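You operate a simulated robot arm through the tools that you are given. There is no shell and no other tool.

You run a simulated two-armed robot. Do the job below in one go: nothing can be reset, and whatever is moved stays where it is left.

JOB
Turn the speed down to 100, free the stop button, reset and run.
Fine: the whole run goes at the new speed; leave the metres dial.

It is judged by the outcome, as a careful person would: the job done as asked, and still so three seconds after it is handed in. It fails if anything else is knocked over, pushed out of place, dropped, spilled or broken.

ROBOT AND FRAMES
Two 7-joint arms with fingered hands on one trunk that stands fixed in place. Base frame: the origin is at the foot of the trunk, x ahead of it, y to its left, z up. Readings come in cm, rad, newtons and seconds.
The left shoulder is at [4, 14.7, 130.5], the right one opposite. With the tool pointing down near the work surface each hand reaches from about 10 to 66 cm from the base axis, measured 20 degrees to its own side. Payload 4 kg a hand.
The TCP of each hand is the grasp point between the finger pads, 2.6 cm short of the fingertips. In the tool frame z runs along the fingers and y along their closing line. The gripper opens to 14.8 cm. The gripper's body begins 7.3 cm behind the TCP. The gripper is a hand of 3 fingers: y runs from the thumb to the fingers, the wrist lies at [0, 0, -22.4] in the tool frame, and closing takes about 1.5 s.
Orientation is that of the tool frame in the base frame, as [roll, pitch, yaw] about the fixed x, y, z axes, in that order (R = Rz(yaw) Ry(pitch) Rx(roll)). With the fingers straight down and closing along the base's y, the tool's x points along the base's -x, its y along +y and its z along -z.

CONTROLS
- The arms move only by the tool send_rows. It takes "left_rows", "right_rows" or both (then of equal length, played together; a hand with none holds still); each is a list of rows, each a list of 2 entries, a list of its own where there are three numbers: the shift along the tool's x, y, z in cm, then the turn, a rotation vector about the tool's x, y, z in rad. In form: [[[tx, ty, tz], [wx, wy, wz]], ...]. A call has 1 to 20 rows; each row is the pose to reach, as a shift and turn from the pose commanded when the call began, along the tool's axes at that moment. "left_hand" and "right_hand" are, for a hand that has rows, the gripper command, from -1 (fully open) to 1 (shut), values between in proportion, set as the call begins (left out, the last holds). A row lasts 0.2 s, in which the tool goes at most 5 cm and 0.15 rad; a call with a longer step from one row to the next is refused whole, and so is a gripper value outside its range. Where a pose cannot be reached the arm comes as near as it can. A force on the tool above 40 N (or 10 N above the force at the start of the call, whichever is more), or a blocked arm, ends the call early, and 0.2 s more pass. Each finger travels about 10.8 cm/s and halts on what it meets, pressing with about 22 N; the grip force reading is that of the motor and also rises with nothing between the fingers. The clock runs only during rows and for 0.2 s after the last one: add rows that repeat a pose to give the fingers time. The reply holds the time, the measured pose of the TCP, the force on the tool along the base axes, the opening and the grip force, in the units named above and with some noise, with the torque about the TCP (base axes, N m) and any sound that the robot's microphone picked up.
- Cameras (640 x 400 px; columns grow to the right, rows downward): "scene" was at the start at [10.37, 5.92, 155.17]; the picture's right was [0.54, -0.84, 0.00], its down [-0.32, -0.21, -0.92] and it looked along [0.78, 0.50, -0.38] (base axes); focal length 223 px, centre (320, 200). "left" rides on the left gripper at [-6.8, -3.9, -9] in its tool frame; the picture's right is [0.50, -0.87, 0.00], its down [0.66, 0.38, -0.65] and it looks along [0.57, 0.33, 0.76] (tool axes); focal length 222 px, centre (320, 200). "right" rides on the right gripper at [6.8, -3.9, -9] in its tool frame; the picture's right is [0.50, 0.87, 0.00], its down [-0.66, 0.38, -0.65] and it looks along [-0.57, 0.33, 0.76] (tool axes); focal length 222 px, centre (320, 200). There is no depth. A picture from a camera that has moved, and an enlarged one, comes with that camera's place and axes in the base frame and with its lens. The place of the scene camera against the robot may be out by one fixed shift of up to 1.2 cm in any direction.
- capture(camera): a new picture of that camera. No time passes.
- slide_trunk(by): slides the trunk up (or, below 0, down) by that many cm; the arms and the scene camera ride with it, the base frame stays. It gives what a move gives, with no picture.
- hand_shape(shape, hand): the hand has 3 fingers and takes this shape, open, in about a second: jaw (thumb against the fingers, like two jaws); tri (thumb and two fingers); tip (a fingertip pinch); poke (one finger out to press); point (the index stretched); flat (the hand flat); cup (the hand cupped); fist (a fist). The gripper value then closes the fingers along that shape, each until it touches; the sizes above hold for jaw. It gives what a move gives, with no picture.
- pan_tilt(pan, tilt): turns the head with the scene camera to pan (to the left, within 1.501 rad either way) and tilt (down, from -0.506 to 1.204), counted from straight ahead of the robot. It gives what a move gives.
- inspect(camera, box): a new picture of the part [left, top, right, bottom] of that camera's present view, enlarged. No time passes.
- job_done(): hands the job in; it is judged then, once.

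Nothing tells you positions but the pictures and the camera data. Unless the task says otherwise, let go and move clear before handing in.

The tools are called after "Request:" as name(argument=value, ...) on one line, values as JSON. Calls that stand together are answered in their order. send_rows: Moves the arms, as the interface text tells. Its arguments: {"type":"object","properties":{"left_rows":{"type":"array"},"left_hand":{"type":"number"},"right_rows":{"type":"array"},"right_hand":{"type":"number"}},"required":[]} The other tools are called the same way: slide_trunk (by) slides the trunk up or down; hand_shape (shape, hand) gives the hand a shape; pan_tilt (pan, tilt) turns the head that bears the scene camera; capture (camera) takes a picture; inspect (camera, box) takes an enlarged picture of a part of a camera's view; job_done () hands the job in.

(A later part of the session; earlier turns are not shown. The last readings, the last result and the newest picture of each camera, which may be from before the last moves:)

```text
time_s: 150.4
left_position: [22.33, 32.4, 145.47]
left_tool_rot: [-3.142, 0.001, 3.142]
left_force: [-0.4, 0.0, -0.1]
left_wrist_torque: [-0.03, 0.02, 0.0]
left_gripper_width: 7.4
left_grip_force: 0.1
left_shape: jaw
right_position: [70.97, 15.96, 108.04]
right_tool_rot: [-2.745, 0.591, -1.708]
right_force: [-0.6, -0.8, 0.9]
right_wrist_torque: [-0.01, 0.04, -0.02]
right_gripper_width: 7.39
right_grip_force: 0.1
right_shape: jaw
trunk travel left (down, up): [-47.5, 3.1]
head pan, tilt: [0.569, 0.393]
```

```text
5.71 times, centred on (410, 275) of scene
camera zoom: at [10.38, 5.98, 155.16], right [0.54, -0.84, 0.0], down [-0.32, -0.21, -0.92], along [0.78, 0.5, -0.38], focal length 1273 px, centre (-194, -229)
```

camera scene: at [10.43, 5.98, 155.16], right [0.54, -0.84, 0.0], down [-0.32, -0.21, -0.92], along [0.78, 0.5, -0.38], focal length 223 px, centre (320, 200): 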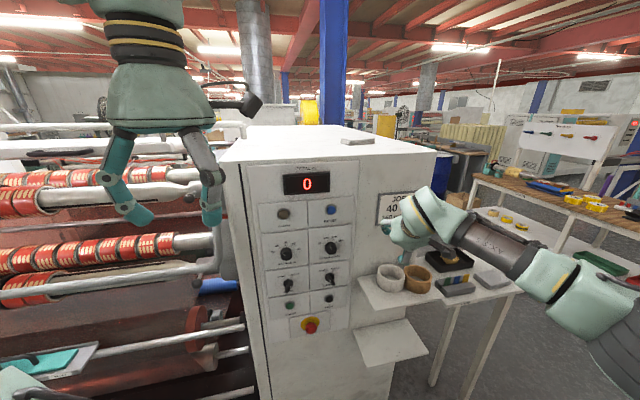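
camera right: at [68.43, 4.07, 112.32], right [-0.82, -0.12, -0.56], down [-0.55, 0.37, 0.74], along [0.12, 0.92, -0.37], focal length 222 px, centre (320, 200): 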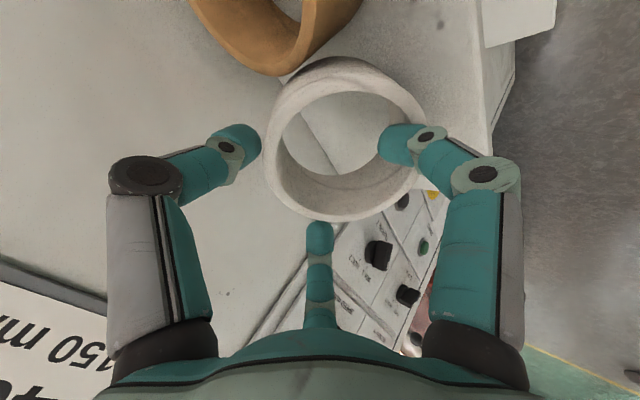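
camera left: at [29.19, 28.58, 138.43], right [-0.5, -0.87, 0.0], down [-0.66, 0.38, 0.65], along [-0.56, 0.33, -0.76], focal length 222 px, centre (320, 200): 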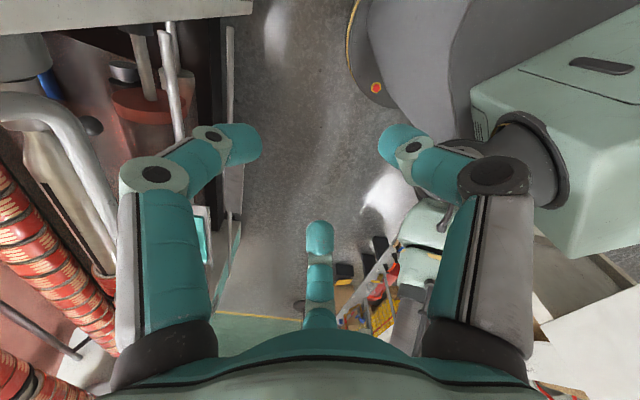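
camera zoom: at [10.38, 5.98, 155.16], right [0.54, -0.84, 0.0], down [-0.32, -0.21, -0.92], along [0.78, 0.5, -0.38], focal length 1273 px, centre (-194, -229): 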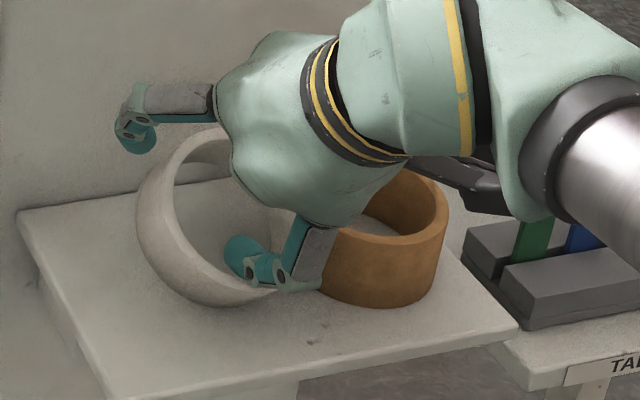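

The ring is settling back as I reverse. Pulling at the rim tips it, so next I'll pinch its front wall low down and slide it instead. First, finish setting it flat.

Request:
send_rows(right_rows=[[[-0.35, -0.2, 0.35], [0, 0, 0]], [[-0.7, -0.4, 0.7], [0, 0, 0]], [[-1, -0.55, 0.95], [0, 0, 0]]])

Request:
inspect(camera="right", box=[230, 30, 460, 230])

Request:
inspect(camera="scene", box=[370, 240, 450, 310])

```text
time_s: 151.2
left_position: [22.05, 32.39, 145.35]
left_tool_rot: [3.141, 0.002, -3.142]
left_force: [0.0, 0.0, -0.4]
left_wrist_torque: [-0.02, 0.0, 0.01]
left_gripper_width: 7.39
left_grip_force: 0.1
left_shape: jaw
right_position: [71.84, 17.05, 108.15]
right_tool_rot: [-2.739, 0.592, -1.709]
right_force: [-0.1, -0.4, 8.5]
right_wrist_torque: [-0.24, 0.26, -0.01]
right_gripper_width: 7.22
right_grip_force: 0.1
right_shape: jaw
trunk travel left (down, up): [-47.5, 3.1]
head pan, tilt: [0.569, 0.393]
```

```text
2.00 times, centred on (345, 130) of right
camera zoom: at [70.25, 6.01, 112.6], right [-0.82, -0.12, -0.56], down [-0.56, 0.37, 0.74], along [0.12, 0.92, -0.37], focal length 444 px, centre (270, 340)
```

zoom: 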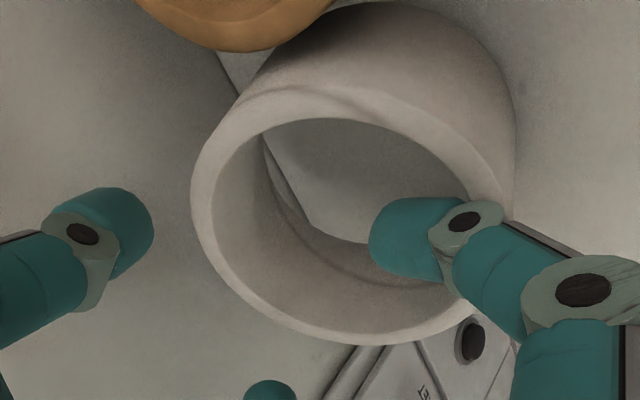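

```text
5.71 times, centred on (410, 275) of scene
camera zoom: at [10.21, 5.97, 155.18], right [0.54, -0.84, 0.0], down [-0.32, -0.21, -0.92], along [0.78, 0.5, -0.38], focal length 1273 px, centre (-194, -229)
```

zoom: 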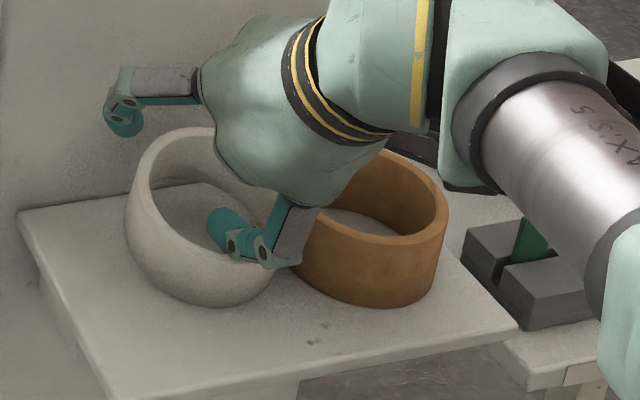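

Now lifting the finger slowly so the ring drops flat.

Request:
send_rows(right_rows=[[[-0.3, -0.15, -0.35], [0, 0, 0]], [[-0.6, -0.35, -0.75], [0, 0, 0]], [[-1.2, -0.7, -1.5], [0, 0, 0]], [[-2, -1.15, -2.5], [0, 0, 0]], [[-3, -1.7, -3.8], [0, 0, 0]]])

Request:
inspect(camera="right", box=[230, 30, 460, 230])

Request:
inspect(camera="scene", box=[330, 230, 530, 380])

```text
time_s: 152.4
left_position: [22.23, 32.39, 145.41]
left_tool_rot: [-3.141, 0.002, 3.141]
left_force: [-0.6, 0.5, -0.4]
left_wrist_torque: [-0.01, -0.01, -0.01]
left_gripper_width: 7.4
left_grip_force: 0.0
left_shape: jaw
right_position: [72.05, 17.12, 113.26]
right_tool_rot: [-2.743, 0.592, -1.709]
right_force: [-0.4, -0.7, -0.3]
right_wrist_torque: [0.03, 0.0, 0.02]
right_gripper_width: 7.44
right_grip_force: 0.0
right_shape: jaw
trunk travel left (down, up): [-47.5, 3.1]
head pan, tilt: [0.569, 0.393]
```

```text
2.00 times, centred on (345, 130) of right
camera zoom: at [70.49, 6.14, 117.61], right [-0.82, -0.11, -0.56], down [-0.56, 0.37, 0.74], along [0.12, 0.92, -0.37], focal length 444 px, centre (270, 340)
```

zoom: 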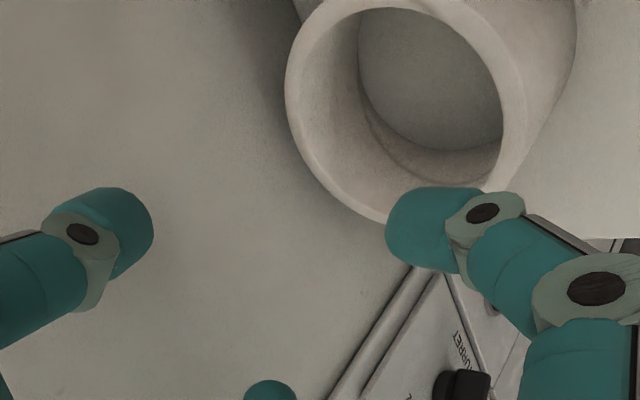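

```text
2.67 times, centred on (430, 305) of scene
camera zoom: at [10.35, 5.93, 155.17], right [0.54, -0.84, 0.0], down [-0.32, -0.21, -0.92], along [0.78, 0.5, -0.38], focal length 594 px, centre (27, -80)
```

zoom: 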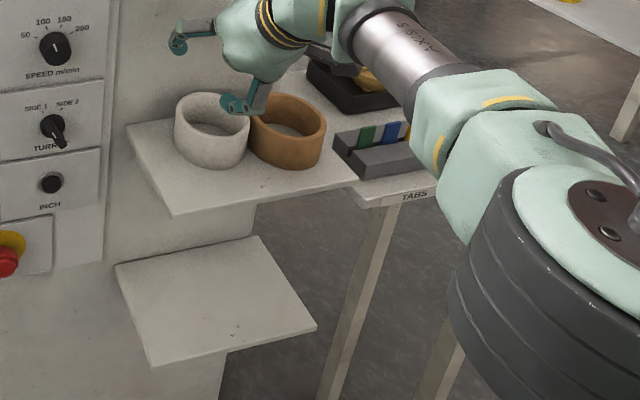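

The ring is flat again where it was. Now for the pinch: one finger goes low outside the front wall and two inside. I'll narrow the hand and position it above the front wall first.

Request:
send_rows(right_rows=[[[1.3, 0.4, -0.4], [0, 0, 0]], [[2.5, 0.9, -0.7], [0, 0, 0]], [[3.8, 1.3, -1.1], [0, 0, 0]], [[5.05, 1.74, -1.4], [0, 0, 0]], [[5.05, 1.74, -1.4], [0, 0, 0]]], right_hand=0.4)

Request:
capture(camera="right")

Request:
inspect(camera="scene", box=[370, 220, 450, 300])

```text
time_s: 153.6
left_position: [22.35, 32.35, 145.36]
left_tool_rot: [3.141, 0.003, -3.14]
left_force: [-0.2, -0.7, -0.1]
left_wrist_torque: [0.02, 0.01, 0.02]
left_gripper_width: 7.4
left_grip_force: 0.2
left_shape: jaw
right_position: [69.47, 13.0, 110.91]
right_tool_rot: [-2.743, 0.592, -1.712]
right_force: [0.1, -0.4, -0.8]
right_wrist_torque: [-0.01, 0.03, 0.0]
right_gripper_width: 4.5
right_grip_force: 0.1
right_shape: jaw
trunk travel left (down, up): [-47.5, 3.1]
head pan, tilt: [0.569, 0.393]
```

```text
taken
camera right: at [67.79, 1.97, 115.29], right [-0.82, -0.12, -0.56], down [-0.56, 0.37, 0.74], along [0.12, 0.92, -0.37], focal length 222 px, centre (320, 200)
```

right: 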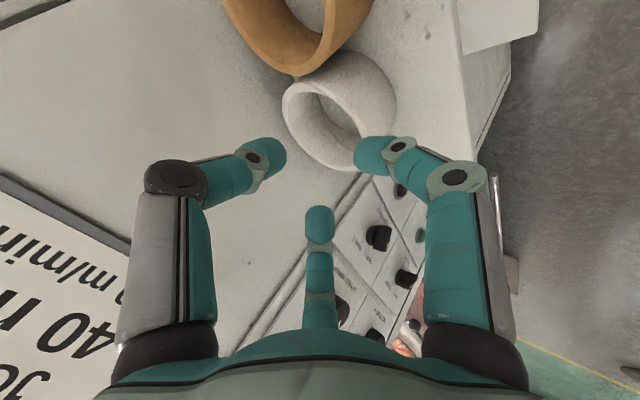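

```text
5.00 times, centred on (410, 260) of scene
camera zoom: at [10.38, 5.93, 155.17], right [0.54, -0.84, 0.0], down [-0.32, -0.21, -0.92], along [0.78, 0.5, -0.38], focal length 1114 px, centre (-130, -100)
```

zoom: 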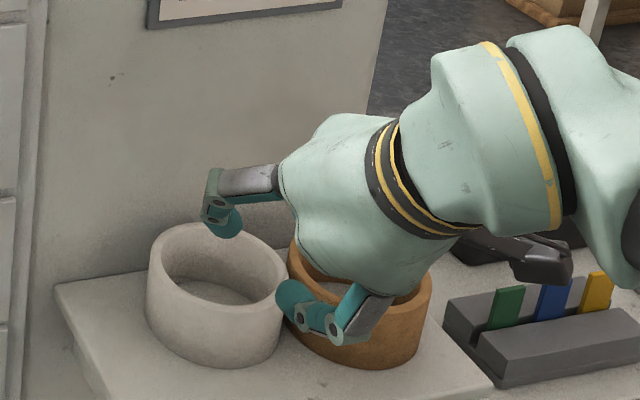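

Request:
inspect(camera="right", box=[250, 40, 420, 190])

```text
2.67 times, centred on (335, 115) of right
camera zoom: at [67.79, 1.97, 115.29], right [-0.82, -0.12, -0.56], down [-0.56, 0.37, 0.74], along [0.12, 0.92, -0.37], focal length 592 px, centre (280, 427)
```

zoom: 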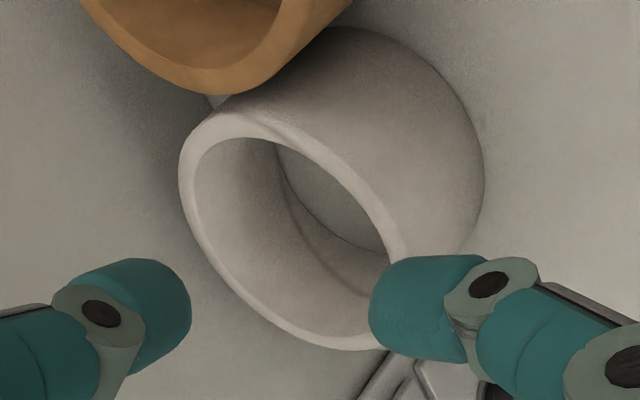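

The wrist-camera rays fix the rim centre at (72.8, 16.0, 104.2), so the hand is right above the front wall. Descending 6.7 cm gently.

Request:
send_rows(right_rows=[[[1.1, 0.65, 1.55], [0, 0, 0]], [[2, 1.2, 2.8], [0, 0, 0]], [[2.8, 1.6, 3.8], [0, 0, 0]], [[3.3, 1.9, 4.5], [0, 0, 0]], [[3.7, 2.1, 5], [0, 0, 0]]])

Request:
capture(camera="right")

Request:
inspect(camera="scene", box=[370, 220, 450, 300])

```text
time_s: 154.8
left_position: [22.22, 32.17, 145.36]
left_tool_rot: [3.14, 0.004, -3.141]
left_force: [0.4, -0.6, 0.0]
left_wrist_torque: [0.0, 0.01, 0.03]
left_gripper_width: 7.38
left_grip_force: 0.0
left_shape: jaw
right_position: [69.17, 12.83, 104.6]
right_tool_rot: [-2.738, 0.594, -1.707]
right_force: [-0.9, -2.7, 9.5]
right_wrist_torque: [0.19, -0.13, -0.07]
right_gripper_width: 4.58
right_grip_force: 0.1
right_shape: jaw
trunk travel left (down, up): [-47.5, 3.1]
head pan, tilt: [0.569, 0.393]
```

```text
taken
camera right: at [67.7, 1.82, 108.96], right [-0.82, -0.11, -0.56], down [-0.56, 0.37, 0.74], along [0.12, 0.92, -0.37], focal length 222 px, centre (320, 200)
```

right: 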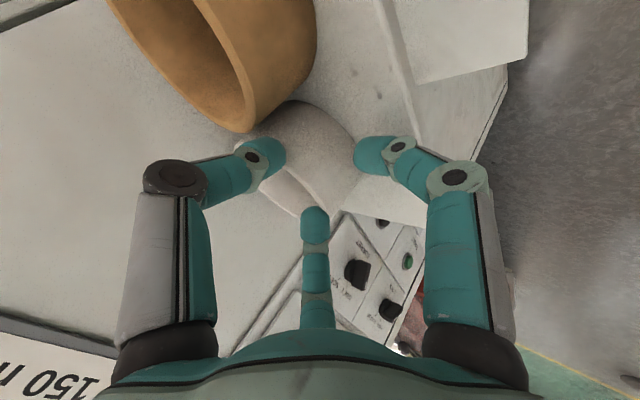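

```text
5.00 times, centred on (410, 260) of scene
camera zoom: at [10.19, 5.83, 155.19], right [0.54, -0.84, 0.0], down [-0.32, -0.21, -0.92], along [0.78, 0.5, -0.38], focal length 1114 px, centre (-130, -100)
```

zoom: 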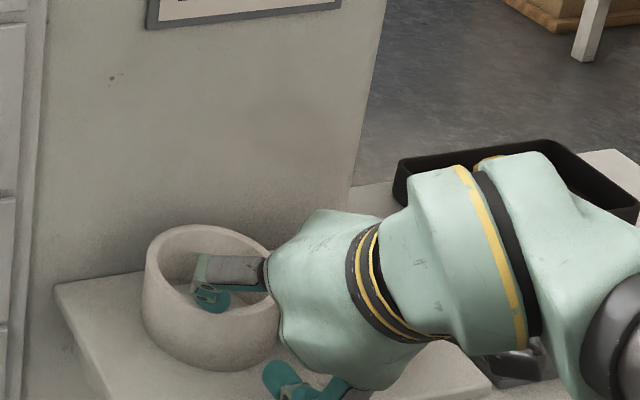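

The two upper fingers are inside the ring and the lower one is outside its front wall. Closing to pinch the wall.

Request:
send_rows(right_rows=[[[0, 0, 0], [0, 0, 0]], [[0, 0, 0], [0, 0, 0]], [[0, 0, 0], [0, 0, 0]], [[0, 0, 0], [0, 0, 0]], [[0, 0, 0], [0, 0, 0]], [[0, 0, 0], [0, 0, 0]]], right_hand=1.0)

Request:
capture(camera="right")

Request:
inspect(camera="scene", box=[370, 220, 450, 300])

```text
time_s: 156.2
left_position: [22.0, 32.32, 145.53]
left_tool_rot: [-3.142, 0.005, 3.141]
left_force: [0.9, -0.7, -0.1]
left_wrist_torque: [0.02, 0.0, 0.01]
left_gripper_width: 7.39
left_grip_force: 0.0
left_shape: jaw
right_position: [68.98, 12.94, 104.44]
right_tool_rot: [-2.738, 0.595, -1.705]
right_force: [-3.2, 2.6, 17.0]
right_wrist_torque: [0.39, -0.16, 0.11]
right_gripper_width: 1.24
right_grip_force: 22.2
right_shape: jaw
trunk travel left (down, up): [-47.5, 3.1]
head pan, tilt: [0.569, 0.393]
```

```text
taken
camera right: at [67.51, 1.94, 109.01], right [-0.82, -0.12, -0.56], down [-0.56, 0.37, 0.74], along [0.12, 0.92, -0.37], focal length 222 px, centre (320, 200)
```

right: 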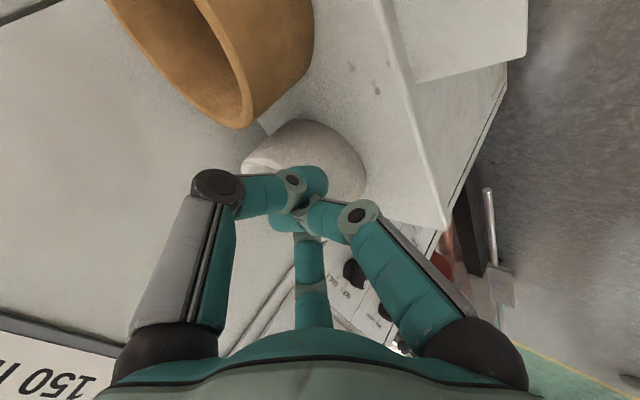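

```text
5.00 times, centred on (410, 260) of scene
camera zoom: at [9.99, 5.92, 155.2], right [0.54, -0.84, 0.0], down [-0.32, -0.21, -0.92], along [0.78, 0.5, -0.38], focal length 1114 px, centre (-130, -100)
```

zoom: 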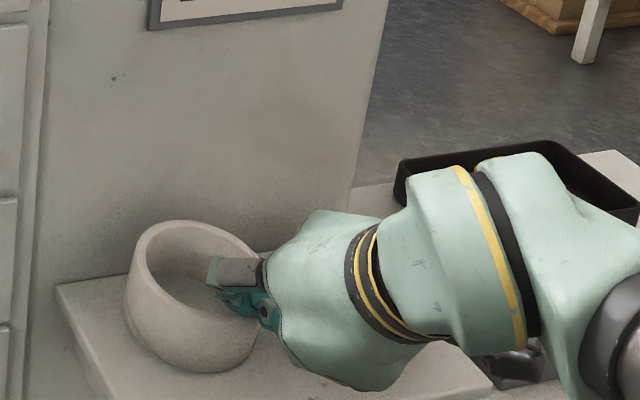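

The wall is pinched (1.2 cm, 22 N) and the ring has already come about 1.5 cm to the left. Now I'll slide it the remaining distance outward, lifting very slightly.

Request:
send_rows(right_rows=[[[-0.15, -0.1, -0.2], [0, 0, 0]], [[0.05, 0.4, -0.6], [0, 0, 0]], [[0.25, 0.9, -1], [0, 0, 0]], [[0.45, 1.4, -1.4], [0, 0, 0]]])

Request:
capture(camera="right")

Request:
inspect(camera="scene", box=[330, 230, 530, 380])

```text
time_s: 157.2
left_position: [22.35, 32.37, 145.25]
left_tool_rot: [3.141, 0.0, 3.141]
left_force: [-0.7, 0.3, 0.0]
left_wrist_torque: [0.02, -0.03, 0.01]
left_gripper_width: 7.39
left_grip_force: 0.0
left_shape: jaw
right_position: [67.32, 12.37, 104.5]
right_tool_rot: [-2.746, 0.59, -1.711]
right_force: [0.6, 0.3, 2.8]
right_wrist_torque: [0.09, -0.07, -0.02]
right_gripper_width: 1.12
right_grip_force: 21.9
right_shape: jaw
trunk travel left (down, up): [-47.5, 3.1]
head pan, tilt: [0.569, 0.393]
```

```text
taken
camera right: at [65.77, 1.32, 109.0], right [-0.82, -0.12, -0.56], down [-0.56, 0.37, 0.74], along [0.12, 0.92, -0.37], focal length 222 px, centre (320, 200)
```

right: 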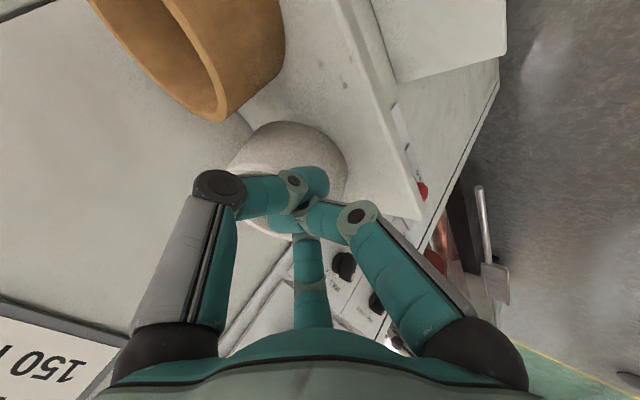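

```text
2.67 times, centred on (430, 305) of scene
camera zoom: at [10.37, 5.94, 155.16], right [0.54, -0.84, 0.0], down [-0.32, -0.21, -0.92], along [0.78, 0.5, -0.38], focal length 594 px, centre (27, -80)
```

zoom: 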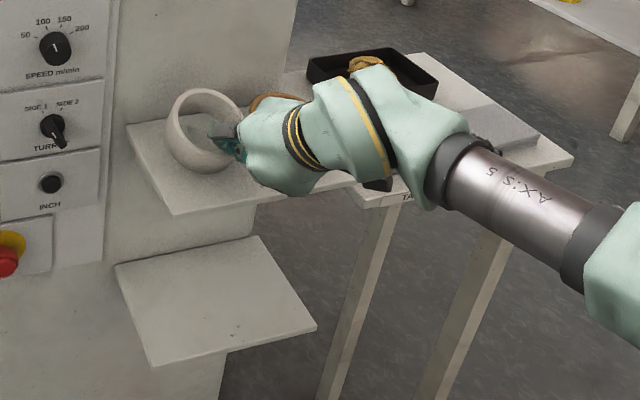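

Request:
inspect(camera="scene", box=[360, 240, 430, 300])

Request:
inspect(camera="right", box=[190, 60, 420, 260])

```text
6.67 times, centred on (395, 270) of scene
camera zoom: at [10.37, 5.94, 155.16], right [0.54, -0.84, 0.0], down [-0.32, -0.21, -0.92], along [0.78, 0.5, -0.38], focal length 1485 px, centre (-180, -267)
```

zoom: 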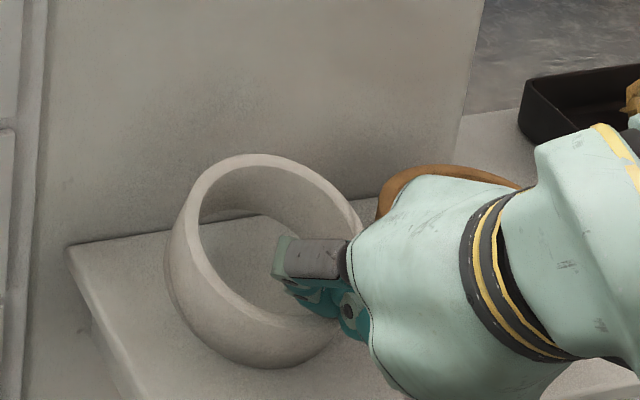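

```text
2.00 times, centred on (305, 160) of right
camera zoom: at [65.77, 1.32, 109.0], right [-0.82, -0.12, -0.56], down [-0.56, 0.37, 0.74], along [0.12, 0.92, -0.37], focal length 444 px, centre (350, 280)
```

zoom: 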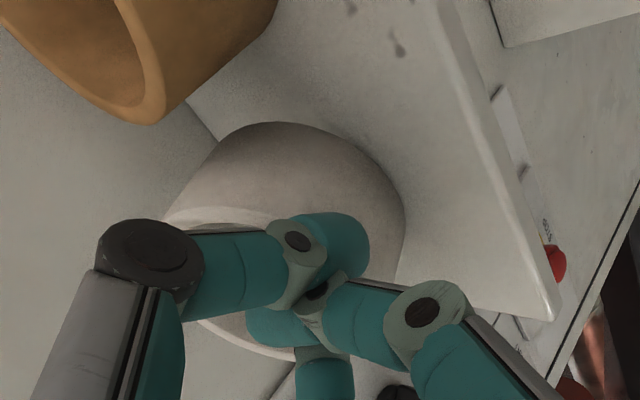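

The ring is held at its front-right wall, tipped a little, and moves with the hand. By the image its base needs about 2.9 cm more toward the robot.

Request:
send_rows(right_rows=[[[0.1, 0.6, -0.35], [0, 0, 0]], [[0.2, 1.25, -0.7], [0, 0, 0]], [[0.3, 1.9, -1.05], [0, 0, 0]], [[0.41, 2.53, -1.37], [0, 0, 0]]])

Request:
inspect(camera="scene", box=[330, 230, 530, 380])

Request:
inspect(camera="scene", box=[360, 240, 430, 300])

```text
time_s: 158.2
left_position: [22.36, 32.24, 145.37]
left_tool_rot: [-3.142, 0.002, -3.141]
left_force: [0.3, 0.2, -1.2]
left_wrist_torque: [0.01, -0.01, -0.02]
left_gripper_width: 7.4
left_grip_force: 0.1
left_shape: jaw
right_position: [64.41, 12.35, 104.76]
right_tool_rot: [-2.744, 0.593, -1.71]
right_force: [0.8, 0.7, 1.5]
right_wrist_torque: [0.04, -0.02, -0.03]
right_gripper_width: 1.04
right_grip_force: 21.7
right_shape: jaw
trunk travel left (down, up): [-47.5, 3.1]
head pan, tilt: [0.569, 0.393]
```

```text
2.67 times, centred on (430, 305) of scene
camera zoom: at [10.35, 5.9, 155.17], right [0.54, -0.84, 0.0], down [-0.32, -0.21, -0.92], along [0.78, 0.5, -0.38], focal length 594 px, centre (27, -80)
```

zoom: 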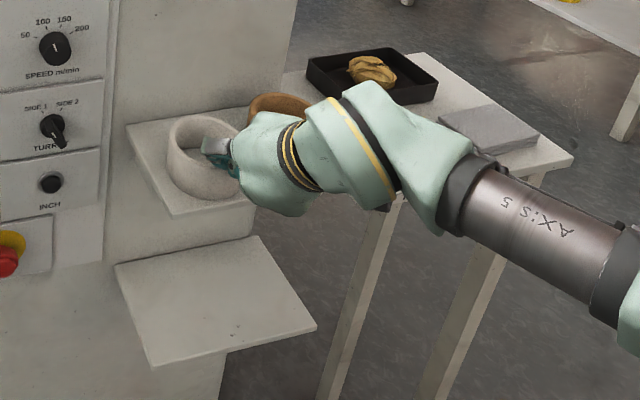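

```text
6.67 times, centred on (395, 270) of scene
camera zoom: at [10.35, 5.9, 155.17], right [0.54, -0.84, 0.0], down [-0.32, -0.21, -0.92], along [0.78, 0.5, -0.38], focal length 1485 px, centre (-180, -267)
```

zoom: 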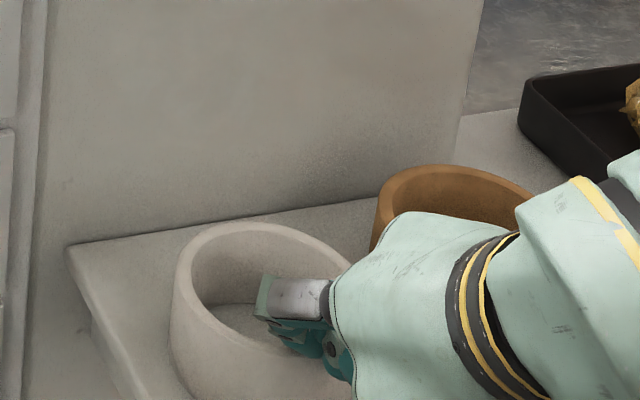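

The ring is nearly flat and has gone slightly past its old spot. I'll ease it back about 1.9 cm while still holding it.

Request:
send_rows(right_rows=[[[-0.4, -0.3, 0.4], [0, 0, 0]], [[-0.8, -0.55, 0.8], [0, 0, 0]], [[-1.15, -0.83, 1.18], [0, 0, 0]]])

Request:
inspect(camera="scene", box=[330, 230, 530, 380])

Request:
inspect(camera="scene", box=[360, 245, 430, 305])

```text
time_s: 159.0
left_position: [22.23, 32.36, 145.43]
left_tool_rot: [3.142, 0.004, 3.141]
left_force: [-0.2, 1.1, 0.0]
left_wrist_torque: [0.0, -0.02, -0.01]
left_gripper_width: 7.4
left_grip_force: 0.1
left_shape: jaw
right_position: [65.72, 13.54, 104.71]
right_tool_rot: [-2.743, 0.592, -1.71]
right_force: [-0.7, 0.1, 3.1]
right_wrist_torque: [0.02, -0.01, 0.0]
right_gripper_width: 1.05
right_grip_force: 22.3
right_shape: jaw
trunk travel left (down, up): [-47.5, 3.1]
head pan, tilt: [0.569, 0.393]
```

```text
2.67 times, centred on (430, 305) of scene
camera zoom: at [10.28, 5.91, 155.17], right [0.54, -0.84, 0.0], down [-0.32, -0.21, -0.92], along [0.78, 0.5, -0.38], focal length 594 px, centre (27, -80)
```

zoom: 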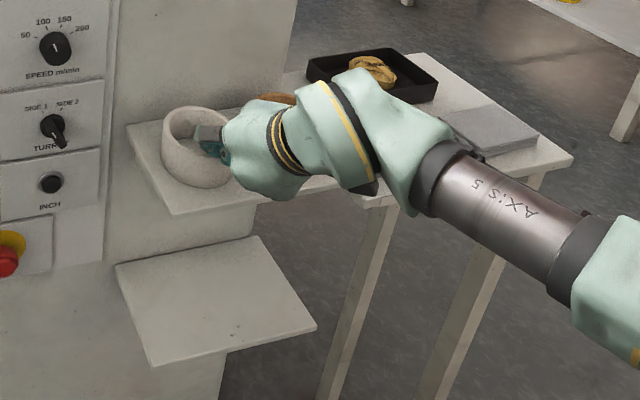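

```text
6.67 times, centred on (395, 275) of scene
camera zoom: at [10.28, 5.91, 155.17], right [0.54, -0.84, 0.0], down [-0.32, -0.21, -0.92], along [0.78, 0.5, -0.38], focal length 1485 px, centre (-180, -300)
```

zoom: 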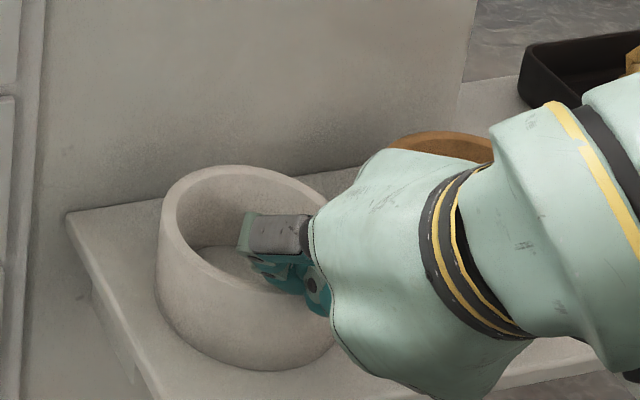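

The ring's outline now matches the starting picture (left 161, top 106, bottom 187 against 160, 106, 187). Opening just a little and lifting straight up.

Request:
send_rows(right_rows=[[[0, 0, 0], [0, 0, 0]], [[0, 0, 0], [0, 0, 0]], [[0, 0, 0], [0, 0, 0]], [[0, 0, 0], [0, 0, 0]]], right_hand=0.65)

Request:
inspect(camera="scene", box=[330, 230, 530, 380])

Request:
inspect(camera="right", box=[190, 60, 420, 260])

```text
time_s: 160.0
left_position: [22.26, 32.44, 145.46]
left_tool_rot: [3.14, 0.004, 3.141]
left_force: [0.0, -0.2, -0.5]
left_wrist_torque: [0.02, -0.01, 0.0]
left_gripper_width: 7.38
left_grip_force: 0.0
left_shape: jaw
right_position: [65.79, 13.49, 104.64]
right_tool_rot: [-2.743, 0.592, -1.709]
right_force: [0.8, -1.6, 6.3]
right_wrist_torque: [0.15, -0.03, -0.02]
right_gripper_width: 2.58
right_grip_force: 0.1
right_shape: jaw
trunk travel left (down, up): [-47.5, 3.1]
head pan, tilt: [0.569, 0.393]
```

```text
2.67 times, centred on (430, 305) of scene
camera zoom: at [10.29, 5.85, 155.18], right [0.54, -0.84, 0.0], down [-0.32, -0.21, -0.92], along [0.78, 0.5, -0.38], focal length 594 px, centre (27, -80)
```

zoom: 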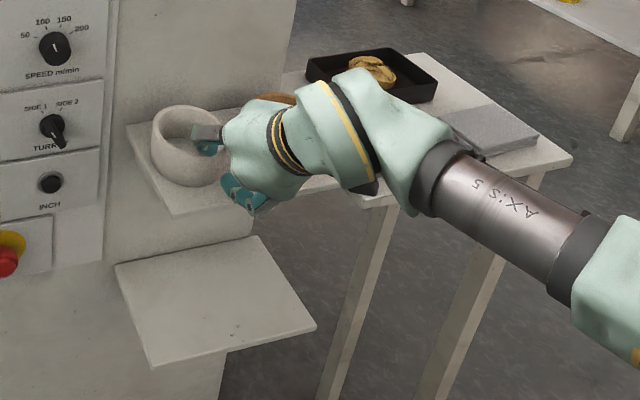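

```text
2.00 times, centred on (305, 160) of right
camera zoom: at [64.27, 2.4, 109.19], right [-0.82, -0.11, -0.56], down [-0.56, 0.37, 0.74], along [0.12, 0.92, -0.37], focal length 444 px, centre (350, 280)
```

zoom: 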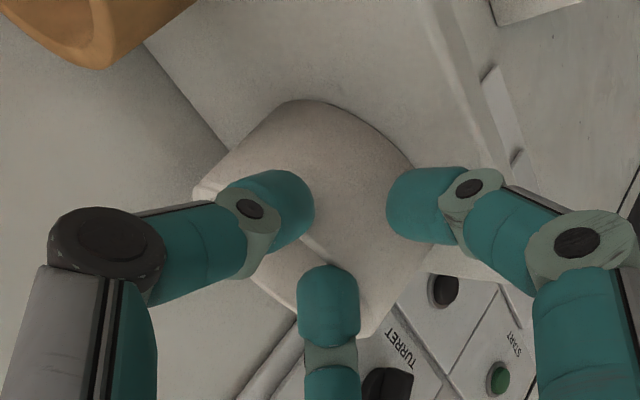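

Opening nudged the ring about 1.2 cm to the left. I'll lift out straight up and check before a small correction.

Request:
send_rows(right_rows=[[[-0.5, -0.3, -0.7], [0, 0, 0]], [[-1.1, -0.65, -1.5], [0, 0, 0]], [[-1.9, -1.1, -2.6], [0, 0, 0]], [[-2.8, -1.6, -3.8], [0, 0, 0]], [[-3.9, -2.2, -5.4], [0, 0, 0]], [[-3.5, -2, -8], [0, 0, 0]]])

Request:
inspect(camera="scene", box=[330, 230, 530, 380])

Request:
capture(camera="right")

```text
time_s: 161.4
left_position: [22.2, 32.15, 145.51]
left_tool_rot: [3.138, 0.004, -3.14]
left_force: [-0.1, 0.1, 0.9]
left_wrist_torque: [0.02, 0.03, -0.05]
left_gripper_width: 7.39
left_grip_force: 0.1
left_shape: jaw
right_position: [64.26, 11.83, 113.49]
right_tool_rot: [-2.741, 0.592, -1.709]
right_force: [-0.2, 0.0, 0.4]
right_wrist_torque: [0.01, 0.01, -0.02]
right_gripper_width: 2.55
right_grip_force: 0.1
right_shape: jaw
trunk travel left (down, up): [-47.5, 3.1]
head pan, tilt: [0.569, 0.393]
```

```text
2.67 times, centred on (430, 305) of scene
camera zoom: at [10.3, 5.77, 155.18], right [0.54, -0.84, 0.0], down [-0.32, -0.21, -0.92], along [0.78, 0.5, -0.38], focal length 594 px, centre (27, -80)
```

zoom: 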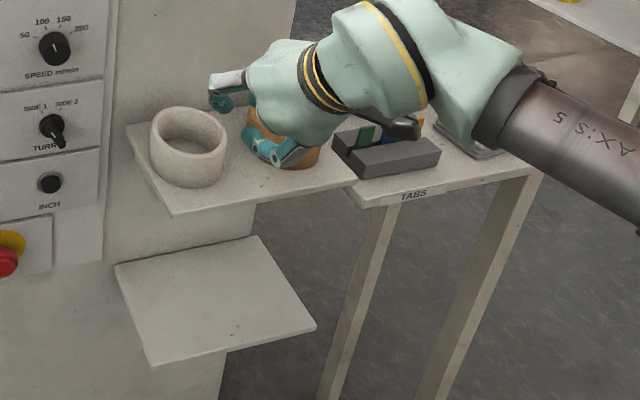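

```text
taken
camera right: at [62.75, 0.84, 117.89], right [-0.82, -0.12, -0.56], down [-0.56, 0.37, 0.74], along [0.12, 0.92, -0.37], focal length 222 px, centre (320, 200)
```

right: 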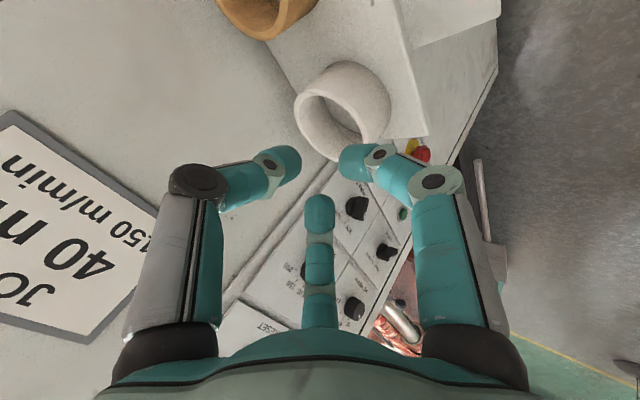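

The ring is flat and only about 1.25 cm too far left of its original place (27 px scale: left edge 150 against 160). A gentle low push to the right with closed fingers from its free left side will fix that.

Request:
send_rows(right_rows=[[[-2.2, 1.8, 1.5], [0, 0, 0]], [[-4.5, 3.6, 3], [0, 0, 0]], [[-6.67, 5.45, 4.5], [0, 0, 0]], [[-6.67, 5.45, 4.5], [0, 0, 0]], [[-4.9, 6.4, 6.9], [0, 0, 0]], [[-3.4, 7.3, 9], [0, 0, 0]], [[-2.4, 7.9, 10.4], [0, 0, 0]]], right_hand=1.0)

Request:
inspect(camera="scene", box=[330, 230, 530, 380])

Request:
capture(camera="right")

```text
time_s: 163.0
left_position: [22.48, 32.36, 145.53]
left_tool_rot: [3.141, 0.001, -3.141]
left_force: [-0.6, -0.3, -0.4]
left_wrist_torque: [-0.01, 0.0, -0.01]
left_gripper_width: 7.41
left_grip_force: 0.0
left_shape: jaw
right_position: [62.32, 21.37, 104.07]
right_tool_rot: [-2.743, 0.592, -1.71]
right_force: [0.9, -0.3, 0.1]
right_wrist_torque: [0.0, -0.04, -0.02]
right_gripper_width: 0.0
right_grip_force: 21.8
right_shape: jaw
trunk travel left (down, up): [-47.5, 3.1]
head pan, tilt: [0.569, 0.393]
```

```text
2.67 times, centred on (430, 305) of scene
camera zoom: at [10.38, 5.93, 155.17], right [0.54, -0.84, 0.0], down [-0.32, -0.21, -0.92], along [0.78, 0.5, -0.38], focal length 594 px, centre (27, -80)
```

zoom: 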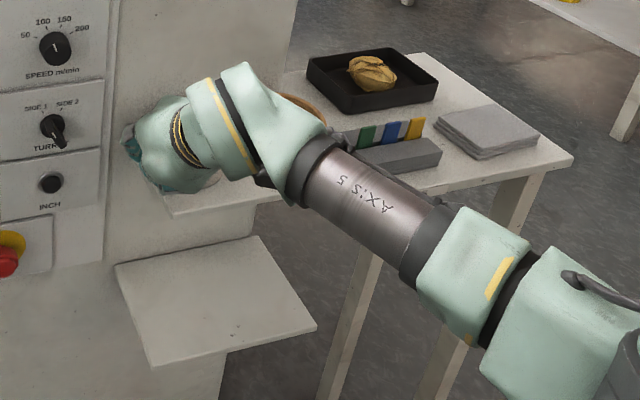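

```text
taken
camera right: at [60.83, 10.41, 108.59], right [-0.82, -0.12, -0.56], down [-0.56, 0.37, 0.74], along [0.12, 0.92, -0.37], focal length 222 px, centre (320, 200)
```

right: 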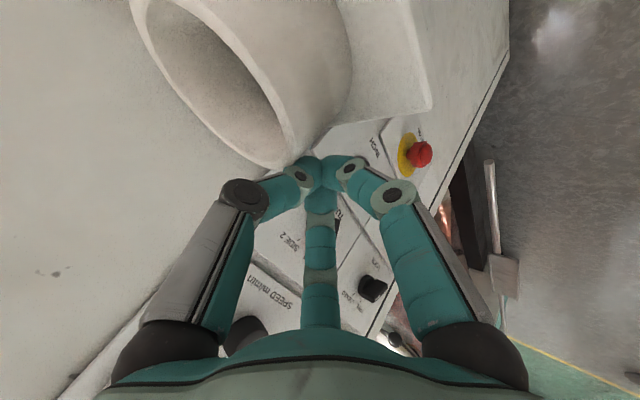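

The closed fingertips are just left of the ring with no contact yet. Moving right in small steps until contact shows.

Request:
send_rows(right_rows=[[[0.2, -0.35, 0], [0, 0, 0]], [[0.4, -0.7, 0], [0, 0, 0]], [[0.6, -1.04, 0], [0, 0, 0]]])

Request:
inspect(camera="right", box=[220, 0, 440, 210])

```text
time_s: 163.8
left_position: [22.31, 32.3, 145.46]
left_tool_rot: [3.14, 0.003, 3.141]
left_force: [-0.4, 0.0, 0.6]
left_wrist_torque: [0.0, 0.01, 0.0]
left_gripper_width: 7.39
left_grip_force: 0.1
left_shape: jaw
right_position: [63.21, 20.64, 104.11]
right_tool_rot: [-2.741, 0.593, -1.709]
right_force: [0.3, 0.2, -0.4]
right_wrist_torque: [0.0, 0.0, 0.02]
right_gripper_width: 0.0
right_grip_force: 21.5
right_shape: jaw
trunk travel left (down, up): [-47.5, 3.1]
head pan, tilt: [0.569, 0.393]
```

```text
1.90 times, centred on (330, 105) of right
camera zoom: at [61.75, 9.56, 108.67], right [-0.82, -0.12, -0.56], down [-0.56, 0.37, 0.74], along [0.12, 0.92, -0.37], focal length 423 px, centre (301, 381)
```

zoom: 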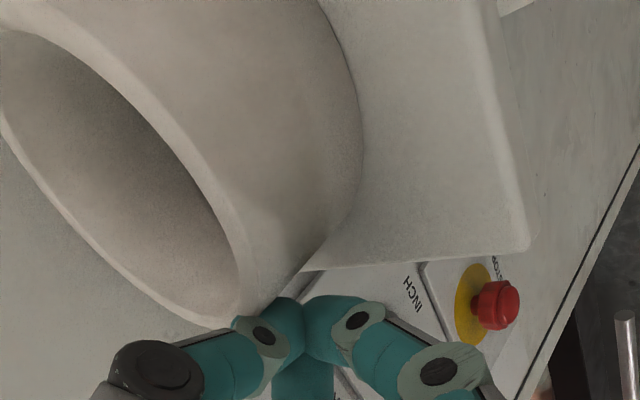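

Request:
send_rows(right_rows=[[[0.2, -0.35, 0], [0, 0, 0]], [[0.4, -0.7, 0], [0, 0, 0]], [[0.55, -0.95, 0], [0, 0, 0]]])

Request:
inspect(camera="right", box=[220, 0, 440, 210])

Request:
inspect(camera="scene", box=[330, 230, 530, 380])

```text
time_s: 164.6
left_position: [22.19, 32.24, 145.4]
left_tool_rot: [3.141, 0.003, -3.141]
left_force: [-0.2, 0.0, 0.0]
left_wrist_torque: [0.03, -0.01, 0.01]
left_gripper_width: 7.37
left_grip_force: 0.1
left_shape: jaw
right_position: [64.03, 19.77, 104.4]
right_tool_rot: [-2.744, 0.592, -1.71]
right_force: [1.0, -0.2, -0.6]
right_wrist_torque: [0.02, -0.01, -0.01]
right_gripper_width: 0.0
right_grip_force: 22.0
right_shape: jaw
trunk travel left (down, up): [-47.5, 3.1]
head pan, tilt: [0.569, 0.393]
```

```text
1.90 times, centred on (330, 105) of right
camera zoom: at [62.49, 8.8, 108.7], right [-0.82, -0.11, -0.56], down [-0.56, 0.37, 0.74], along [0.12, 0.92, -0.37], focal length 423 px, centre (301, 381)
```

zoom: 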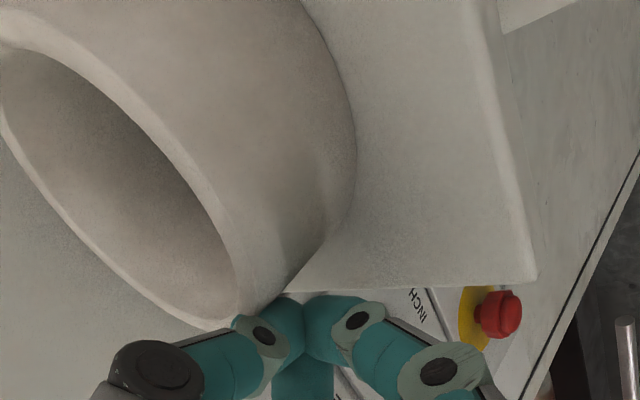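

```text
2.67 times, centred on (430, 305) of scene
camera zoom: at [10.37, 5.92, 155.17], right [0.54, -0.84, 0.0], down [-0.32, -0.21, -0.92], along [0.78, 0.5, -0.38], focal length 594 px, centre (27, -80)
```

zoom: 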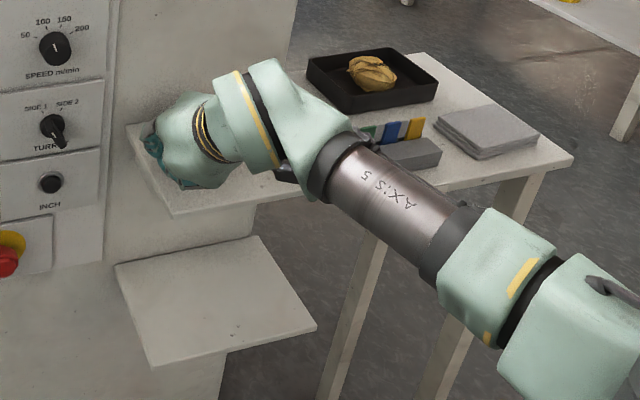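

The ring seems to have moved with the fingers on that step. I'll lift away and check against the starting picture.

Request:
send_rows(right_rows=[[[-0.4, 0.5, 0], [0, 0, 0]], [[-1.5, 0.2, -1.3], [0, 0, 0]], [[-3.3, -0.7, -3.5], [0, 0, 0]], [[-5, -1.6, -6], [0, 0, 0]], [[-6.5, -2.5, -9.5], [0, 0, 0]], [[-8, -3.4, -13], [0, 0, 0]]])

Request:
inspect(camera="scene", box=[330, 230, 530, 380])

```text
time_s: 166.0
left_position: [22.23, 32.35, 145.49]
left_tool_rot: [-3.141, 0.003, 3.141]
left_force: [-0.1, 0.6, 0.2]
left_wrist_torque: [0.01, -0.02, -0.01]
left_gripper_width: 7.38
left_grip_force: 0.1
left_shape: jaw
right_position: [61.97, 19.28, 119.72]
right_tool_rot: [-2.742, 0.593, -1.707]
right_force: [-0.3, 0.8, 0.7]
right_wrist_torque: [-0.02, -0.01, 0.0]
right_gripper_width: 0.02
right_grip_force: 22.0
right_shape: jaw
trunk travel left (down, up): [-47.5, 3.1]
head pan, tilt: [0.569, 0.393]
```

```text
2.67 times, centred on (430, 305) of scene
camera zoom: at [10.28, 5.87, 155.18], right [0.54, -0.84, 0.0], down [-0.32, -0.21, -0.92], along [0.78, 0.5, -0.38], focal length 594 px, centre (27, -80)
```

zoom: 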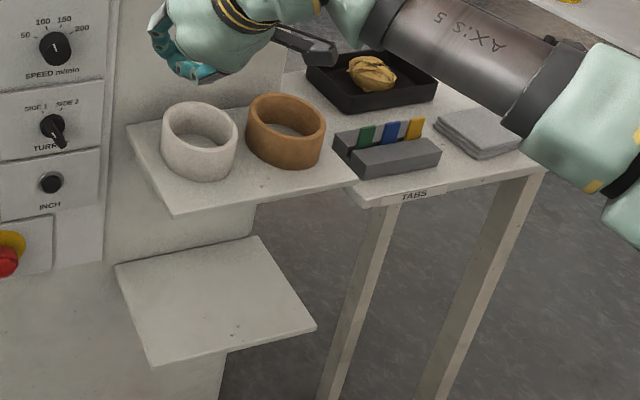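

The white ring is back within about 0.9 cm of where it stood, and the brown one matches the starting picture exactly; I'll leave them. Now for START, at about (52.3, 44.6, 92.2). I'll lift the right hand clear to the pitched-down, yawed-left carrying pose.

Request:
send_rows(right_rows=[[[-2, -0.2, -2.9], [-0.02, -0.065, 0.03]], [[-4, -0.4, -5.7], [-0.04, -0.13, 0.06]], [[-6, -0.6, -8.5], [-0.06, -0.195, 0.09]], [[-8.1, -0.8, -11.4], [-0.083, -0.26, 0.123]], [[-10.1, -1, -14.2], [-0.104, -0.324, 0.153]], [[-12.1, -1.2, -17], [-0.125, -0.389, 0.184]], [[-14.1, -1.4, -19.9], [-0.145, -0.453, 0.215]], [[-16.2, -1.6, -22.8], [-0.166, -0.518, 0.245]], [[-18.2, -1.8, -25.6], [-0.187, -0.583, 0.276]]])

Request:
hand_shape(shape="poke", hand="right")

Request:
capture(camera="scene")

```text
time_s: 168.0
left_position: [22.2, 32.29, 145.48]
left_tool_rot: [-3.14, 0.003, -3.141]
left_force: [0.2, 0.8, -1.2]
left_wrist_torque: [-0.05, 0.0, -0.01]
left_gripper_width: 7.36
left_grip_force: 0.3
left_shape: jaw
right_position: [54.0, 22.07, 150.03]
right_tool_rot: [3.139, 1.222, -1.96]
right_force: [0.0, 0.3, 0.0]
right_wrist_torque: [-0.02, 0.0, -0.02]
right_gripper_width: 0.0
right_grip_force: 22.1
right_shape: jaw
trunk travel left (down, up): [-47.5, 3.1]
head pan, tilt: [0.569, 0.393]
```

```text
time_s: 168.9
left_position: [22.3, 32.28, 145.41]
left_tool_rot: [3.141, 0.002, 3.141]
left_force: [0.0, -0.2, 0.2]
left_wrist_torque: [0.01, 0.02, -0.02]
left_gripper_width: 7.39
left_grip_force: 0.2
left_shape: jaw
right_position: [53.99, 22.12, 149.97]
right_tool_rot: [-3.14, 1.221, -1.958]
right_force: [0.3, 0.2, 0.0]
right_wrist_torque: [0.01, 0.04, -0.02]
right_gripper_width: 0.0
right_grip_force: 0.1
right_shape: poke
trunk travel left (down, up): [-47.5, 3.1]
head pan, tilt: [0.569, 0.393]
```

```text
taken
camera scene: at [10.39, 5.92, 155.17], right [0.54, -0.84, 0.0], down [-0.32, -0.21, -0.92], along [0.78, 0.5, -0.38], focal length 223 px, centre (320, 200)
```

scene: 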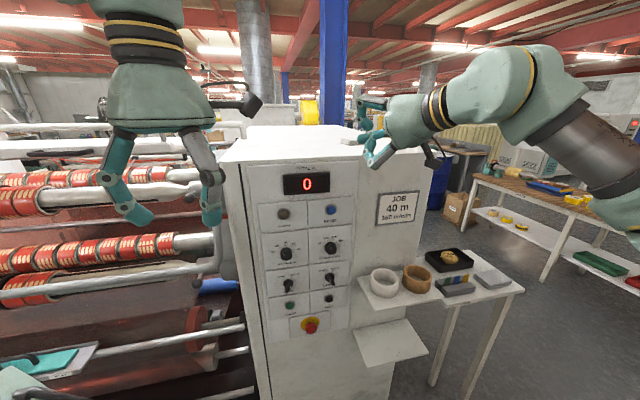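

Request:
slide_trunk(by=-40)

Request:
slide_trunk(by=-5)

Request:
pan_tilt(pan=0.6, tilt=0.2)

Request:
capture(camera="scene")

```text
time_s: 172.7
left_position: [22.36, 32.31, 105.31]
left_tool_rot: [3.141, 0.003, 3.142]
left_force: [-0.5, -0.1, 0.2]
left_wrist_torque: [-0.04, -0.03, -0.03]
left_gripper_width: 7.38
left_grip_force: 0.1
left_shape: jaw
right_position: [53.96, 22.1, 109.78]
right_tool_rot: [3.141, 1.222, -1.956]
right_force: [-0.1, -1.0, -1.2]
right_wrist_torque: [0.0, 0.0, 0.05]
right_gripper_width: 0.0
right_grip_force: 0.0
right_shape: poke
trunk travel left (down, up): [-7.5, 43.1]
head pan, tilt: [0.569, 0.393]
```

```text
time_s: 173.7
left_position: [22.33, 32.41, 100.49]
left_tool_rot: [-3.142, 0.001, -3.141]
left_force: [-0.1, 0.0, 0.2]
left_wrist_torque: [0.0, -0.01, 0.02]
left_gripper_width: 7.38
left_grip_force: 0.1
left_shape: jaw
right_position: [54.04, 22.0, 104.95]
right_tool_rot: [3.141, 1.221, -1.956]
right_force: [1.0, -0.5, 0.3]
right_wrist_torque: [-0.03, -0.01, -0.03]
right_gripper_width: 0.0
right_grip_force: 0.2
right_shape: poke
trunk travel left (down, up): [-2.5, 48.1]
head pan, tilt: [0.569, 0.393]
```

```text
time_s: 174.4
left_position: [22.25, 32.47, 100.31]
left_tool_rot: [-3.141, 0.003, -3.141]
left_force: [-0.3, 0.7, 1.0]
left_wrist_torque: [-0.01, -0.01, 0.0]
left_gripper_width: 7.38
left_grip_force: 0.1
left_shape: jaw
right_position: [54.17, 22.03, 104.92]
right_tool_rot: [-3.139, 1.219, -1.955]
right_force: [0.4, -0.4, 0.0]
right_wrist_torque: [-0.01, 0.0, -0.01]
right_gripper_width: 0.0
right_grip_force: 0.1
right_shape: poke
trunk travel left (down, up): [-2.5, 48.1]
head pan, tilt: [0.6, 0.201]
```

```text
taken
camera scene: at [10.24, 6.19, 111.87], right [0.56, -0.83, 0.0], down [-0.17, -0.11, -0.98], along [0.81, 0.55, -0.2], focal length 223 px, centre (320, 200)
```

scene: 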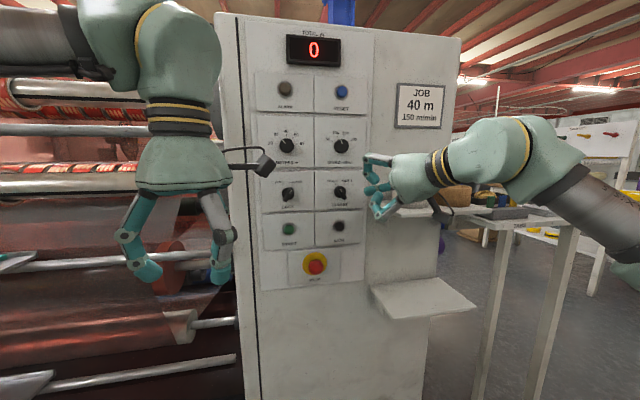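

Elbow is out and the panel clear: SPEED 100, LOCK on LOCKED, stop button free. Moving toward START with the hand still pitched down.

Request:
send_rows(right_rows=[[[1.3, 1.8, 2.5], [0, 0.04, 0]], [[2.6, 3.6, 5], [0, 0.08, 0]], [[3.9, 5.4, 7.5], [0, 0.12, 0]], [[5.2, 7.1, 9.9], [0, 0.12, 0]], [[6.5, 8.9, 12.4], [0, 0.08, 0]], [[7.8, 10.7, 14.9], [0, 0.03, 0]]])

Request:
capture(camera="scene")

Request:
capture(camera="right")

```text
time_s: 175.8
left_position: [22.34, 32.36, 100.4]
left_tool_rot: [3.141, 0.003, -3.141]
left_force: [0.7, -0.5, 0.0]
left_wrist_torque: [0.0, -0.01, -0.02]
left_gripper_width: 7.36
left_grip_force: 0.0
left_shape: jaw
right_position: [48.39, 36.62, 92.44]
right_tool_rot: [-3.141, 1.192, -1.955]
right_force: [-0.6, -0.1, 0.1]
right_wrist_torque: [0.01, 0.04, 0.02]
right_gripper_width: 0.0
right_grip_force: 0.2
right_shape: poke
trunk travel left (down, up): [-2.5, 48.1]
head pan, tilt: [0.6, 0.201]
```

```text
taken
camera scene: at [10.25, 6.24, 111.87], right [0.56, -0.83, 0.0], down [-0.16, -0.11, -0.98], along [0.81, 0.55, -0.2], focal length 223 px, centre (320, 200)
```

scene: 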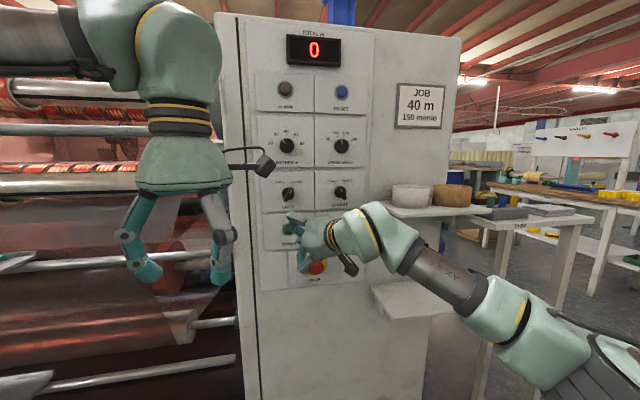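

```text
taken
camera right: at [47.79, 25.06, 89.44], right [-0.87, 0.15, -0.46], down [-0.49, -0.2, 0.85], along [0.04, 0.97, 0.25], focal length 222 px, centre (320, 200)
```

right: 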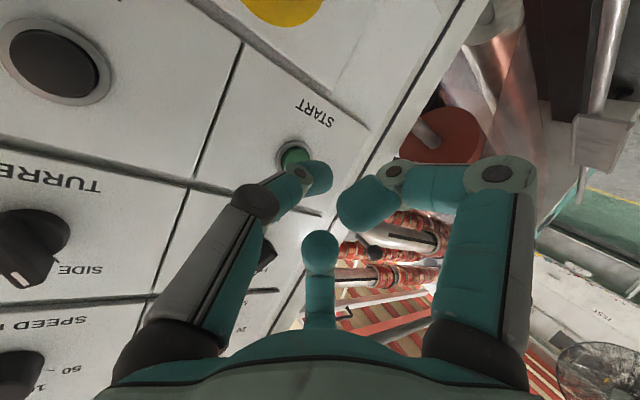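

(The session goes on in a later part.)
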